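You operate a simulated robot arm through the tools that you are given. There is no shell and no other tool. Be economical: measure what you need, move in short steps, check, and stop when the job is done.

Carry out the task below with a simulated robot arm. There is one attempt and no reset: what you move stays moved.

TASK
Lift the sand lid open.
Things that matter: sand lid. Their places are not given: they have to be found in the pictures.

It is judged by the outcome, as a careful person would: the job done as asked, and still so three seconds after it is handed in. It fails if anything else is knocked over, pushed out of place, dropped, spilled or broken.

THE ROBOT
A 7-joint arm with a two-finger parallel gripper, fixed in place. Base frame: the origin is at the foot of the arm, x ahead of it, y to its left, z up. Lengths are in m, angles in rad, forces in N, time in s.
Its first joint turns from -1.152 to 1.152 rad. Payload 2.6 kg.
Tool frame: the origin (TCP) lies between the finger pads and is the grasp point; the fingertips stand 0.03 m ahead of it; z points along the fingers, y is the line along which they close. The gripper opens to 0.094 m. The fingers are 0.028 m wide and 0.01 m thick; the gripper's body (0.05 by 0.096 m) begins 0.055 m behind the TCP.
Orientation is that of the tool frame in the base frame, as [roll, pitch, yaw] about the fixed x, y, z axes, in that order (R = Rz(yaw) Ry(pitch) Rx(roll)). With the fingers straight down and closing along the base's y, the tool's x points along the base's -x, its y along +y and its z along -z.

THE INTERFACE
- The arm moves only by the tool apply_moves. Its argument "increments" is a list that holds one entry, the list of rows, each a list of 6 numbers: the shift along the base's x, y, z in m, then the turn, a rotation vector about the base's x, y, z in rad. In form: [[[tx, ty, tz, wx, wy, wz], ...]]. A call has 1 to 12 rows; each row shifts and turns the commanded pose from where the row before left it. "claw" is the opening in per cent of the stroke, from 0 (shut) to 100 (fully open), set as the call begins (left out, the last holds). A row lasts 0.2 s, in which the tool goes at most 0.05 m and 0.15 rad; a call with a longer step from one row to the next is refused whole, and so is a gripper value outside its range. A pose out of reach is approached as far as the arm can. The call stops where the force on the tool passes 40 N (or 10 N more than at its start, if that is more) or the arm is blocked; 0.2 s more then pass. The fingers move at their own pace (about 0.072 m/s each) and stop on an object; they squeeze with about 41 N. The grip force told is the motor's: it shows also when the fingers shut on nothing. Time passes only in rows, and 0.2 s behind the last, so rows that do not move let the fingers close. It gives the time, the measured TCP pose, the force on the tool (base axes), the opening and the grip force at its end, in the units of the frame above (readings bear some noise).
- Cameras (640 x 400 px; columns grow to the right, rows downward): "scene" is fixed at [0.0592, 0.4593, 0.5633]; the picture's right is [-0.47, -0.88, 0.00], its down [-0.51, 0.27, -0.81] and it looks along [0.72, -0.38, -0.58] (base axes); focal length 347 px, centre (320, 200). "wrist" rides on the gripper at [-0.037, 0, -0.058] in the tool frame; the picture's right is [0.00, -1.00, 0.00], its down [0.97, 0.00, -0.24] and it looks along [0.24, 0.00, 0.97] (tool axes); focal length 218 px, centre (320, 200).
- snapshot(camera): a new picture of that camera. No time passes.
- measure_at(camera, pixels): for up to 12 pixels [column, row] of the newest picture of that camera ("zoom" is the newest enlarged one), the place [x, y, z] in the base frame of the surface seen there, good to about 0.002 m. No time passes.
- close_up(camera, box): a new picture of the part [left, top, right, bottom] of that camera's present view, enlarged. No time passes.
- finish_job(): hands the job in; it is judged then, once.

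Work in short steps. Measure before you move; look again where a grasp or a placing could have gone wrong, and mend it. You have 60 turns and 26 pictures in all, the two below and enlarged ones among them. Open the gripper and draw the arm clear of the work before you hand the job in, unless the task says otherwise; then end with one line.

The tools are called after "Request:" by a JSON object that holds its "name" and its "arguments". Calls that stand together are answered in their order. apply_moves: Moves the arm, as the interface text tells. Its arguments: {"type":"object","properties":{"increments":{"type":"array"},"claw":{"type":"number"}},"required":["increments"]} The other tools are called the same way: snapshot (camera) takes a picture; measure_at (camera, pixels) gives the place of the surface under pixels of a picture; close_up (camera, box) takes an enlarged picture of a part of a camera's view; finish_job () hands the job in.

At the start:

```text
time_s: 0.0
eef_pos: [0.4013, 0.1491, 0.3478]
tool_rot: [3.141, 0.0, -3.141]
force: [-1.2, 0.6, -0.1]
grip_width: 0.0939
grip_force: 0.0
```

scene: 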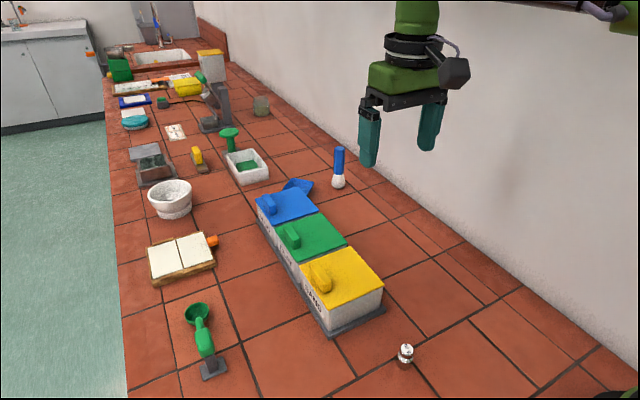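
wrist: 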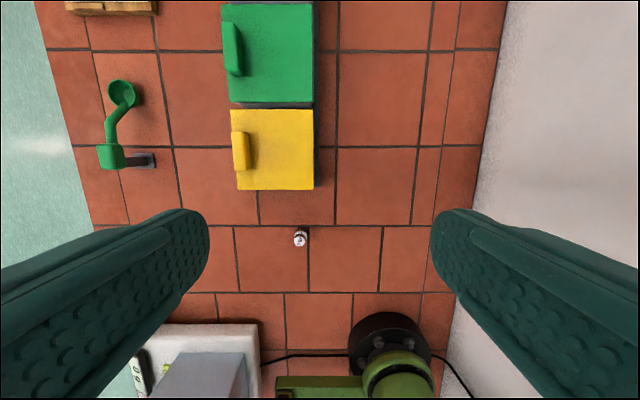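

The row of three lidded bins sits ahead; labels need reading to find which one is "sand". I zoom in on them.

Request:
{"name": "close_up", "arguments": {"camera": "scene", "box": [230, 170, 400, 340]}}

Request:
{"name": "measure_at", "arguments": {"camera": "scene", "pixels": [[320, 276], [303, 279], [331, 305], [384, 284], [348, 248], [300, 263], [329, 312], [330, 333], [290, 237]]}}

```text
2.35 times, centred on (315, 255) of scene
```

zoom: 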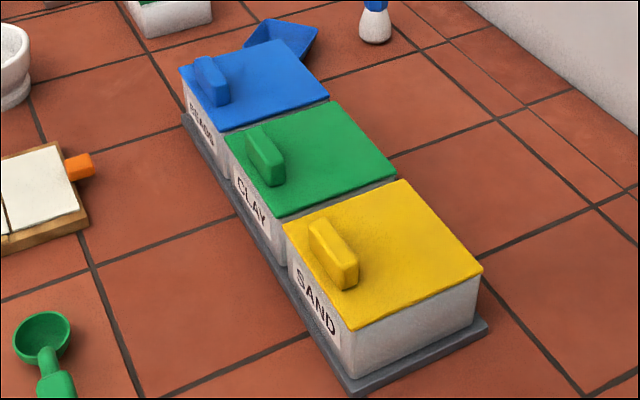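

```text
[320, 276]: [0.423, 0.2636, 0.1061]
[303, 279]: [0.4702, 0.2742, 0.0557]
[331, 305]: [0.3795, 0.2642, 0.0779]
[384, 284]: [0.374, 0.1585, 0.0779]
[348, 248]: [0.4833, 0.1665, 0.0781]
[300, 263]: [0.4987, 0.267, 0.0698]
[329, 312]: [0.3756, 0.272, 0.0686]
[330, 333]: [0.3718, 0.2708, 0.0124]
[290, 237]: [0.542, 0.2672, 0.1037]
```

The yellow bin is SAND. Its handle is near the left edge (+y), so the hinge is probably at the wall side (-y). I measure the handle closely.

Request:
{"name": "measure_at", "arguments": {"camera": "zoom", "pixels": [[317, 221], [347, 266], [335, 243], [355, 262], [345, 280], [365, 270], [310, 235], [400, 250], [350, 325], [270, 340], [405, 183], [482, 268]]}}

Request:
{"name": "close_up", "arguments": {"camera": "wrist", "box": [210, 90, 340, 200]}}

Request:
{"name": "measure_at", "arguments": {"camera": "wrist", "pixels": [[241, 133], [241, 168], [234, 150], [247, 150], [240, 150], [270, 150], [312, 150], [318, 150], [280, 107], [230, 50]]}}

```text
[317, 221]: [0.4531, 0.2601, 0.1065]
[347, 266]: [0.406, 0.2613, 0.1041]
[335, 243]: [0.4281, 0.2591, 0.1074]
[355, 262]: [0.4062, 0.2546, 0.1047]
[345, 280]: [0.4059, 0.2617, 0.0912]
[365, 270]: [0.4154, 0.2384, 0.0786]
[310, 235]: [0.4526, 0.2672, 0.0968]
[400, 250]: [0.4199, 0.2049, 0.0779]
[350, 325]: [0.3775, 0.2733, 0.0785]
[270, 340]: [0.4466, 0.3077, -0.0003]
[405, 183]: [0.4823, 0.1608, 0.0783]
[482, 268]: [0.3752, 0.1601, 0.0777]
```

```text
3.64 times, centred on (275, 145) of wrist
```

zoom: 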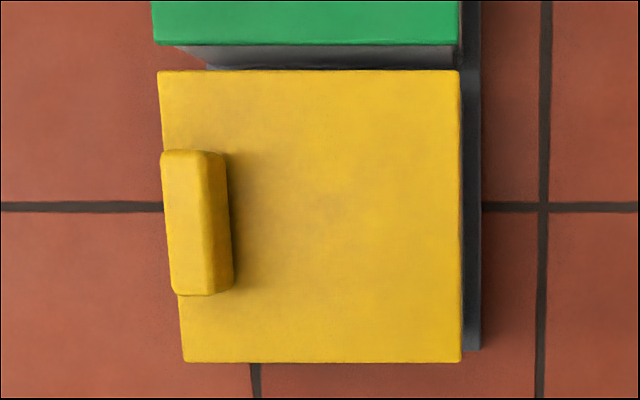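

```text
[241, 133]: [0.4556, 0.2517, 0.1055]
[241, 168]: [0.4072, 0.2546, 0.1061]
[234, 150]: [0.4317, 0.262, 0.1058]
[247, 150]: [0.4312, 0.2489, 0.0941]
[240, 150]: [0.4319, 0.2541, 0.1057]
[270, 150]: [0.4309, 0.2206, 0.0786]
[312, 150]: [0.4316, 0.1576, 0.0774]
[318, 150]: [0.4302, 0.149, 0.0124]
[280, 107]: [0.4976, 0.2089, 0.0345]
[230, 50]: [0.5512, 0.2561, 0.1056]
```

Request:
{"name": "measure_at", "arguments": {"camera": "scene", "pixels": [[405, 355], [406, 345], [338, 185], [338, 150], [460, 220], [520, 270], [480, 260], [300, 185], [560, 300]]}}

```text
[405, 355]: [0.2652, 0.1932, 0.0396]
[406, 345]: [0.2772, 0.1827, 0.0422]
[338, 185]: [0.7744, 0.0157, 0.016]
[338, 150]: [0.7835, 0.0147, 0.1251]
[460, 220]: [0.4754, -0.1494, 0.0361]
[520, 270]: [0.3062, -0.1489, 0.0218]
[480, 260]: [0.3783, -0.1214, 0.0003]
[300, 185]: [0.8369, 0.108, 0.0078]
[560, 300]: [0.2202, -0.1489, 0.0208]
```

Handle: x 0.405–0.456, y≈0.248–0.264, z 0.078–0.106; the lid hinges at y≈0.158; the wall is at y=-0.149. I'll grip the handle by its ends (closing along x), tool tilted toward +y first, so it can swing with the lid. First I yaw −90° and move above and in front.

Request:
{"name": "apply_moves", "arguments": {"increments": [[[0.0025, 0.015, -0.004, 0, 0, -0.1309], [0.0025, 0.015, -0.004, 0, 0, -0.1309], [0.0025, 0.015, -0.004, 0, 0, -0.1309], [0.0025, 0.015, -0.004, 0, 0, -0.1309], [0.0025, 0.015, -0.004, 0, 0, -0.1309], [0.0025, 0.015, -0.004, 0, 0, -0.1309], [0.0025, 0.015, -0.004, 0, 0, -0.1309], [0.0025, 0.015, -0.004, 0, 0, -0.1309], [0.0025, 0.015, -0.004, 0, 0, -0.1309], [0.0025, 0.015, -0.004, 0, 0, -0.1309], [0.0025, 0.015, -0.004, 0, 0, -0.1309], [0.0025, 0.015, -0.004, 0, 0, -0.1309]]], "claw": 100}}

```text
time_s: 2.6
eef_pos: [0.4307, 0.3278, 0.2996]
tool_rot: [-3.14, -0.001, 1.568]
force: [0.0, -1.0, -0.2]
grip_width: 0.0941
grip_force: 0.0
```

Yaw reached. Now tilt −0.7 rad about x and come to the pre-grasp about 8 cm behind the grasp along the tool axis.

Request:
{"name": "apply_moves", "arguments": {"increments": [[[0, -0.001, -0.015, -0.1167, 0, 0], [0, -0.001, -0.015, -0.1167, 0, 0], [0, -0.001, -0.015, -0.1167, 0, 0], [0, -0.001, -0.015, -0.1167, 0, 0], [0, -0.001, -0.015, -0.1167, 0, 0], [0, -0.001, -0.015, -0.1167, 0, 0], [0, 0, -0.015, 0, 0, 0], [0, 0, -0.015, 0, 0, 0], [0, 0, 0, 0, 0, 0]]]}}

Request:
{"name": "snapshot", "arguments": {"camera": "scene"}}

Request:
{"name": "snapshot", "arguments": {"camera": "wrist"}}

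```text
time_s: 4.6
eef_pos: [0.4171, 0.3065, 0.1753]
tool_rot: [3.141, 0.703, 1.57]
force: [0.7, 0.3, 0.3]
grip_width: 0.0939
grip_force: 0.1
out of reach, approached as far as the arm can: row 3, 4, 5, 6
```

```text
21 pictures are left
```

scene: 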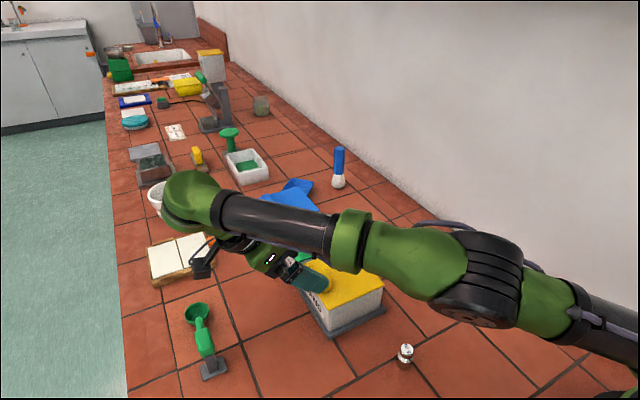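

```text
20 pictures are left
```

wrist: 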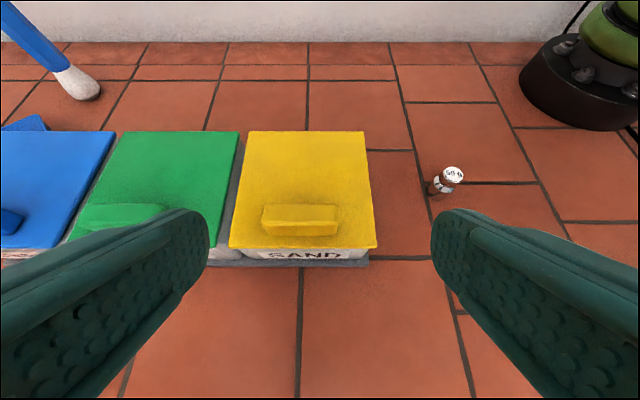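

The arm was reach-limited at x=0.417; moving inward should fix that. I go most of the way and check the pose.

Request:
{"name": "apply_moves", "arguments": {"increments": [[[0.003, -0.01, -0.01, 0, 0, 0], [0.004, -0.01, -0.01, 0, 0, 0], [0.003, -0.006, -0.01, 0, 0, 0], [0.003, -0.004, -0.008, 0, 0, 0], [0, 0, 0, 0, 0, 0]]]}}

Request:
{"name": "snapshot", "arguments": {"camera": "wrist"}}

```text
time_s: 5.8
eef_pos: [0.43, 0.2777, 0.1369]
tool_rot: [3.141, 0.702, 1.571]
force: [0.4, 0.2, -0.3]
grip_width: 0.0938
grip_force: 0.1
```

```text
19 pictures are left
```

wrist: 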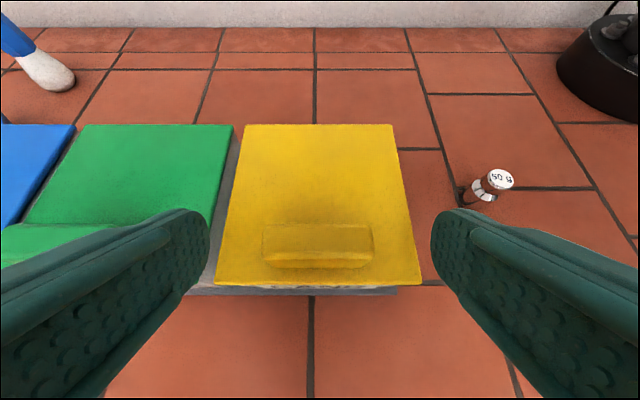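

Pose is as commanded and the handle is centred (cols 262–373). Advance to the grasp and close.

Request:
{"name": "apply_moves", "arguments": {"increments": [[[0, -0.003, -0.007, 0, 0, 0], [0, -0.003, -0.007, 0, 0, 0], [0, -0.003, -0.0065, 0, 0, 0], [0, 0, 0, 0, 0, 0]]]}}

Request:
{"name": "apply_moves", "arguments": {"increments": [[[0, 0, 0, 0, 0, 0], [0, 0, 0, 0, 0, 0], [0, 0, 0, 0, 0, 0], [0, 0, 0, 0, 0, 0]]], "claw": 0}}

Request:
{"name": "snapshot", "arguments": {"camera": "wrist"}}

```text
time_s: 6.8
eef_pos: [0.4287, 0.2695, 0.1163]
tool_rot: [-3.141, 0.701, 1.573]
force: [0.0, 0.4, 0.9]
grip_width: 0.0939
grip_force: 0.1
```

```text
time_s: 7.8
eef_pos: [0.4295, 0.2683, 0.1168]
tool_rot: [3.138, 0.702, 1.573]
force: [16.3, 2.8, -2.4]
grip_width: 0.0535
grip_force: 45.0
```

```text
18 pictures are left
```

wrist: 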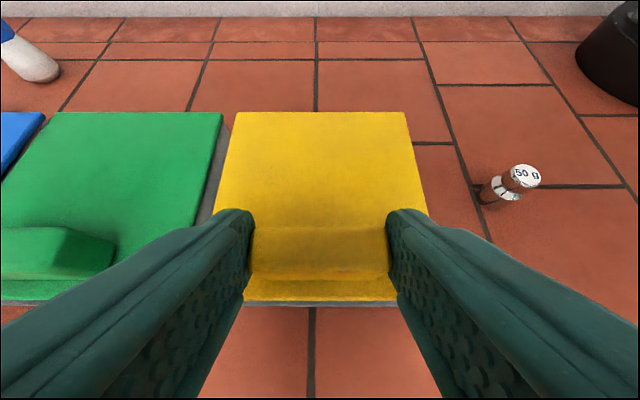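

Gripped (0.0535 m on the handle). I swing it along the arc about an assumed hinge at y=0.158, z=0.073, a few rows first to check forces.

Request:
{"name": "apply_moves", "arguments": {"increments": [[[0.001, -0.0049, 0.0108, 0.1, 0, 0], [0.001, -0.006, 0.0103, 0.1, 0, 0], [0, -0.0069, 0.0096, 0.1, 0, 0]]]}}

Request:
{"name": "snapshot", "arguments": {"camera": "scene"}}

```text
time_s: 8.6
eef_pos: [0.4304, 0.252, 0.1471]
tool_rot: [-3.139, 0.396, 1.57]
force: [-10.1, 5.1, 15.2]
grip_width: 0.0536
grip_force: 44.6
```

```text
17 pictures are left
```

scene: 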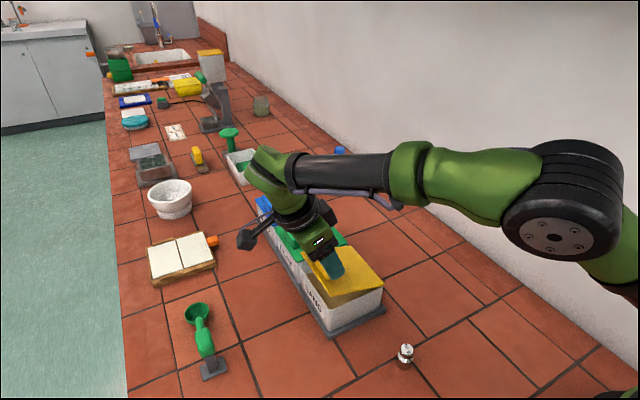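

The lid is lifting on a back hinge with modest force. Continue the arc.

Request:
{"name": "apply_moves", "arguments": {"increments": [[[-0.001, -0.0079, 0.0089, 0.1, 0, 0], [0, -0.0087, 0.008, 0.1, 0, 0], [0, -0.0095, 0.0071, 0.1, 0, 0], [0, -0.0101, 0.0062, 0.1, 0, 0]]]}}

Request:
{"name": "snapshot", "arguments": {"camera": "scene"}}

```text
time_s: 9.6
eef_pos: [0.4285, 0.2167, 0.1782]
tool_rot: [3.139, -0.005, 1.571]
force: [-4.0, 19.3, 16.0]
grip_width: 0.0531
grip_force: 45.3
```

```text
16 pictures are left
```

scene: 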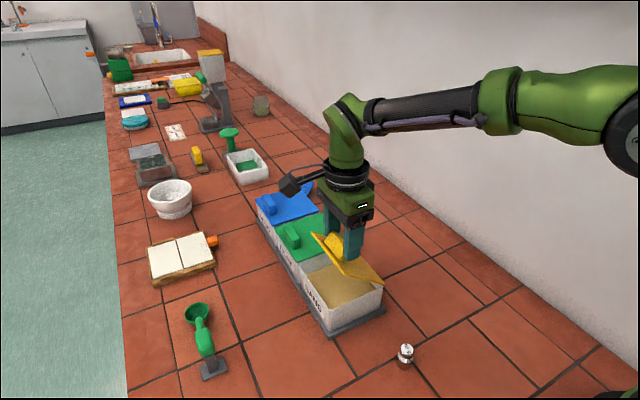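

Lid at ~40°, force pushes outward (arc radius slightly small), so I add a small outward offset and continue.

Request:
{"name": "apply_moves", "arguments": {"increments": [[[0, -0.0092, 0.0068, 0.1, 0, 0], [0, -0.0107, 0.0044, 0.1, 0, 0], [0, -0.0115, 0.0029, 0.1, 0, 0], [0, -0.0117, 0.0018, 0.1, 0, 0]]]}}

Request:
{"name": "apply_moves", "arguments": {"increments": [[[0, -0.0119, 0.001, 0.1, 0, 0], [0, -0.0118, -0.0004, 0.1, 0, 0], [0, -0.0118, -0.0016, 0.1, 0, 0]]]}}

Request:
{"name": "snapshot", "arguments": {"camera": "scene"}}

```text
time_s: 10.6
eef_pos: [0.429, 0.1723, 0.1944]
tool_rot: [-3.139, -0.4, 1.571]
force: [-11.2, 8.1, 15.9]
grip_width: 0.0535
grip_force: 44.6
```

```text
time_s: 11.4
eef_pos: [0.4287, 0.1367, 0.194]
tool_rot: [-3.139, -0.703, 1.569]
force: [-14.1, 0.4, 25.0]
grip_width: 0.0534
grip_force: 45.2
```

```text
15 pictures are left
```

scene: 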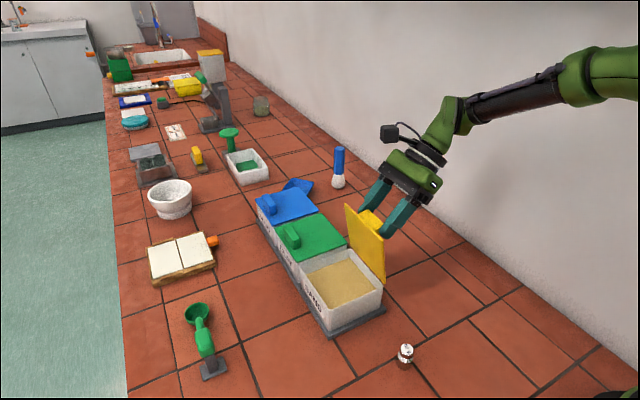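

Lid at ~80°. Continue past vertical, watching for the hinge stop.

Request:
{"name": "apply_moves", "arguments": {"increments": [[[0.001, -0.0116, -0.0015, 0.1, 0, 0], [0, -0.0113, -0.0038, 0.1, 0, 0]]]}}

Request:
{"name": "apply_moves", "arguments": {"increments": [[[0, -0.0109, -0.0048, 0.1, 0, 0], [0, 0, 0, 0, 0, 0]]]}}

Request:
{"name": "snapshot", "arguments": {"camera": "scene"}}

```text
time_s: 12.0
eef_pos: [0.4293, 0.114, 0.1871]
tool_rot: [-3.134, -0.902, 1.567]
force: [-25.9, -8.4, 23.3]
grip_width: 0.0533
grip_force: 44.6
```

```text
time_s: 12.8
eef_pos: [0.4301, 0.1026, 0.1822]
tool_rot: [-3.132, -1.003, 1.566]
force: [-5.8, -3.0, 3.5]
grip_width: 0.0534
grip_force: 45.3
stopped in row 2: the force on the tool passed its limit (the readings are from after the stop); the commanded pose is now the measured one
```

```text
14 pictures are left
```

scene: 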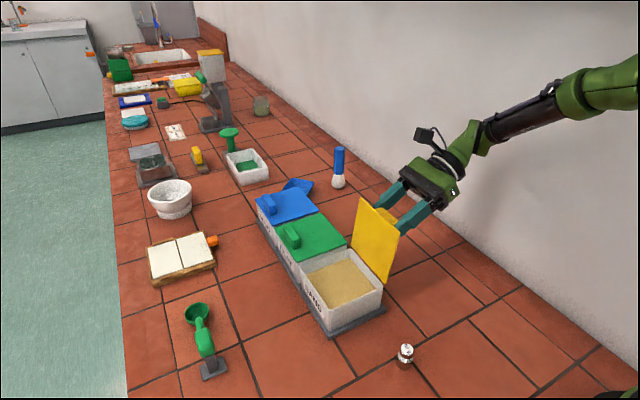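

Request:
{"name": "measure_at", "arguments": {"camera": "scene", "pixels": [[362, 204], [397, 232], [387, 276], [354, 243], [375, 240]]}}

```text
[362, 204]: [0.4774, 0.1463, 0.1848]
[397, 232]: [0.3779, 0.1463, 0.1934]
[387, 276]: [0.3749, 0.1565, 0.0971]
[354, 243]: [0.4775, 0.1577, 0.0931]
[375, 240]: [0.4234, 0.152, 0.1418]
```

Lid leans ~6° past vertical. I try a little further, gently, to get a safe margin.

Request:
{"name": "apply_moves", "arguments": {"increments": [[[0, -0.0053, -0.0026, 0.05, 0, 0], [0, -0.0052, -0.0028, 0.05, 0, 0], [0, -0.0051, -0.003, 0.05, 0, 0], [0, -0.005, -0.0032, 0.05, 0, 0]]]}}

Request:
{"name": "close_up", "arguments": {"camera": "scene", "box": [290, 130, 490, 330]}}

```text
time_s: 13.8
eef_pos: [0.4294, 0.0866, 0.17]
tool_rot: [-3.134, -1.205, 1.569]
force: [7.8, 16.8, 1.9]
grip_width: 0.0534
grip_force: 45.1
```

```text
2.00 times, centred on (390, 230) of scene
```

zoom: 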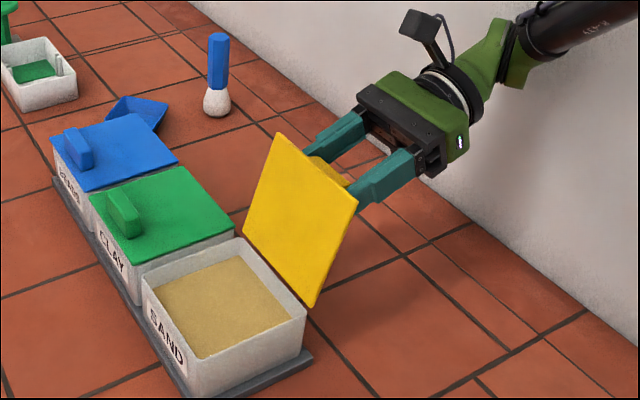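

The lid is ~108° open. Open the gripper in place and look.

Request:
{"name": "apply_moves", "arguments": {"increments": [[[0, 0, 0, 0, 0, 0], [0, 0, 0, 0, 0, 0], [0, 0, 0, 0, 0, 0]]], "claw": 100}}

Request:
{"name": "close_up", "arguments": {"camera": "scene", "box": [290, 130, 490, 330]}}

```text
time_s: 14.6
eef_pos: [0.4299, 0.0824, 0.1694]
tool_rot: [-3.131, -1.202, 1.561]
force: [0.4, 0.1, -0.2]
grip_width: 0.0942
grip_force: 0.1
```

```text
2.00 times, centred on (390, 230) of scene
```

zoom: 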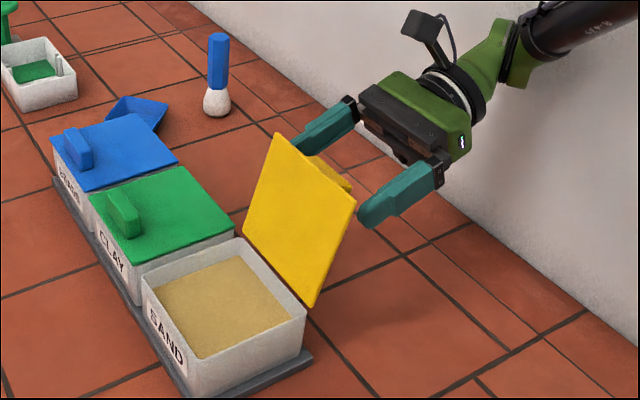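

The lid stays open on its own. Withdraw away from it and up.

Request:
{"name": "apply_moves", "arguments": {"increments": [[[0, -0.012, 0.006, 0, 0, 0], [0, -0.012, 0.01, 0, 0, 0], [0, -0.01, 0.015, 0, 0, 0], [0, -0.008, 0.025, 0, 0, 0], [0, -0.005, 0.03, 0, 0, 0], [0, 0, 0.03, -0.1, 0, 0], [0, 0, 0.03, -0.1, 0, 0], [0, 0, 0.03, -0.1, 0, 0]]]}}

Request:
{"name": "snapshot", "arguments": {"camera": "scene"}}

```text
time_s: 16.3
eef_pos: [0.4258, 0.0524, 0.3257]
tool_rot: [-3.102, -0.966, 1.58]
force: [1.1, -0.5, 0.1]
grip_width: 0.0938
grip_force: 0.1
stopped in row 8: the force on the tool passed its limit (the readings are from after the stop); the commanded pose is now the measured one
```

```text
11 pictures are left
```

scene: 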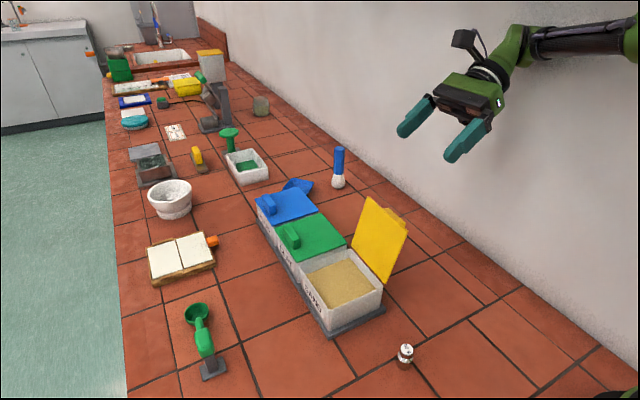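

The lid stands open and everything else is in place; the wrist probably brushed the wall, so I ease it off at height.

Request:
{"name": "apply_moves", "arguments": {"increments": [[[0, 0.01, 0.005, 0, 0, 0], [0, 0.01, 0.005, 0, 0, 0], [0, 0.01, 0.005, 0, 0, 0], [0, 0, 0, 0, 0, 0]]]}}

Request:
{"name": "snapshot", "arguments": {"camera": "scene"}}

```text
time_s: 17.3
eef_pos: [0.4279, 0.0827, 0.3407]
tool_rot: [-3.102, -0.966, 1.58]
force: [-0.1, 0.0, 0.1]
grip_width: 0.0941
grip_force: 0.0
```

```text
10 pictures are left
```

scene: 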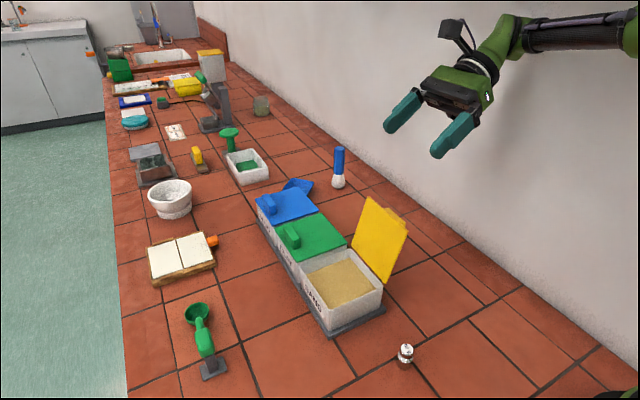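

The lid is open and stable, and the arm is clear, so I hand in.

Request:
{"name": "finish_job", "arguments": {}}

```text
The job is handed in.
```

The sand lid (yellow) is open at about 108° and stays there on its own; nothing else moved, though the arm hit its force limit once while drawing clear, probably brushing the wall.
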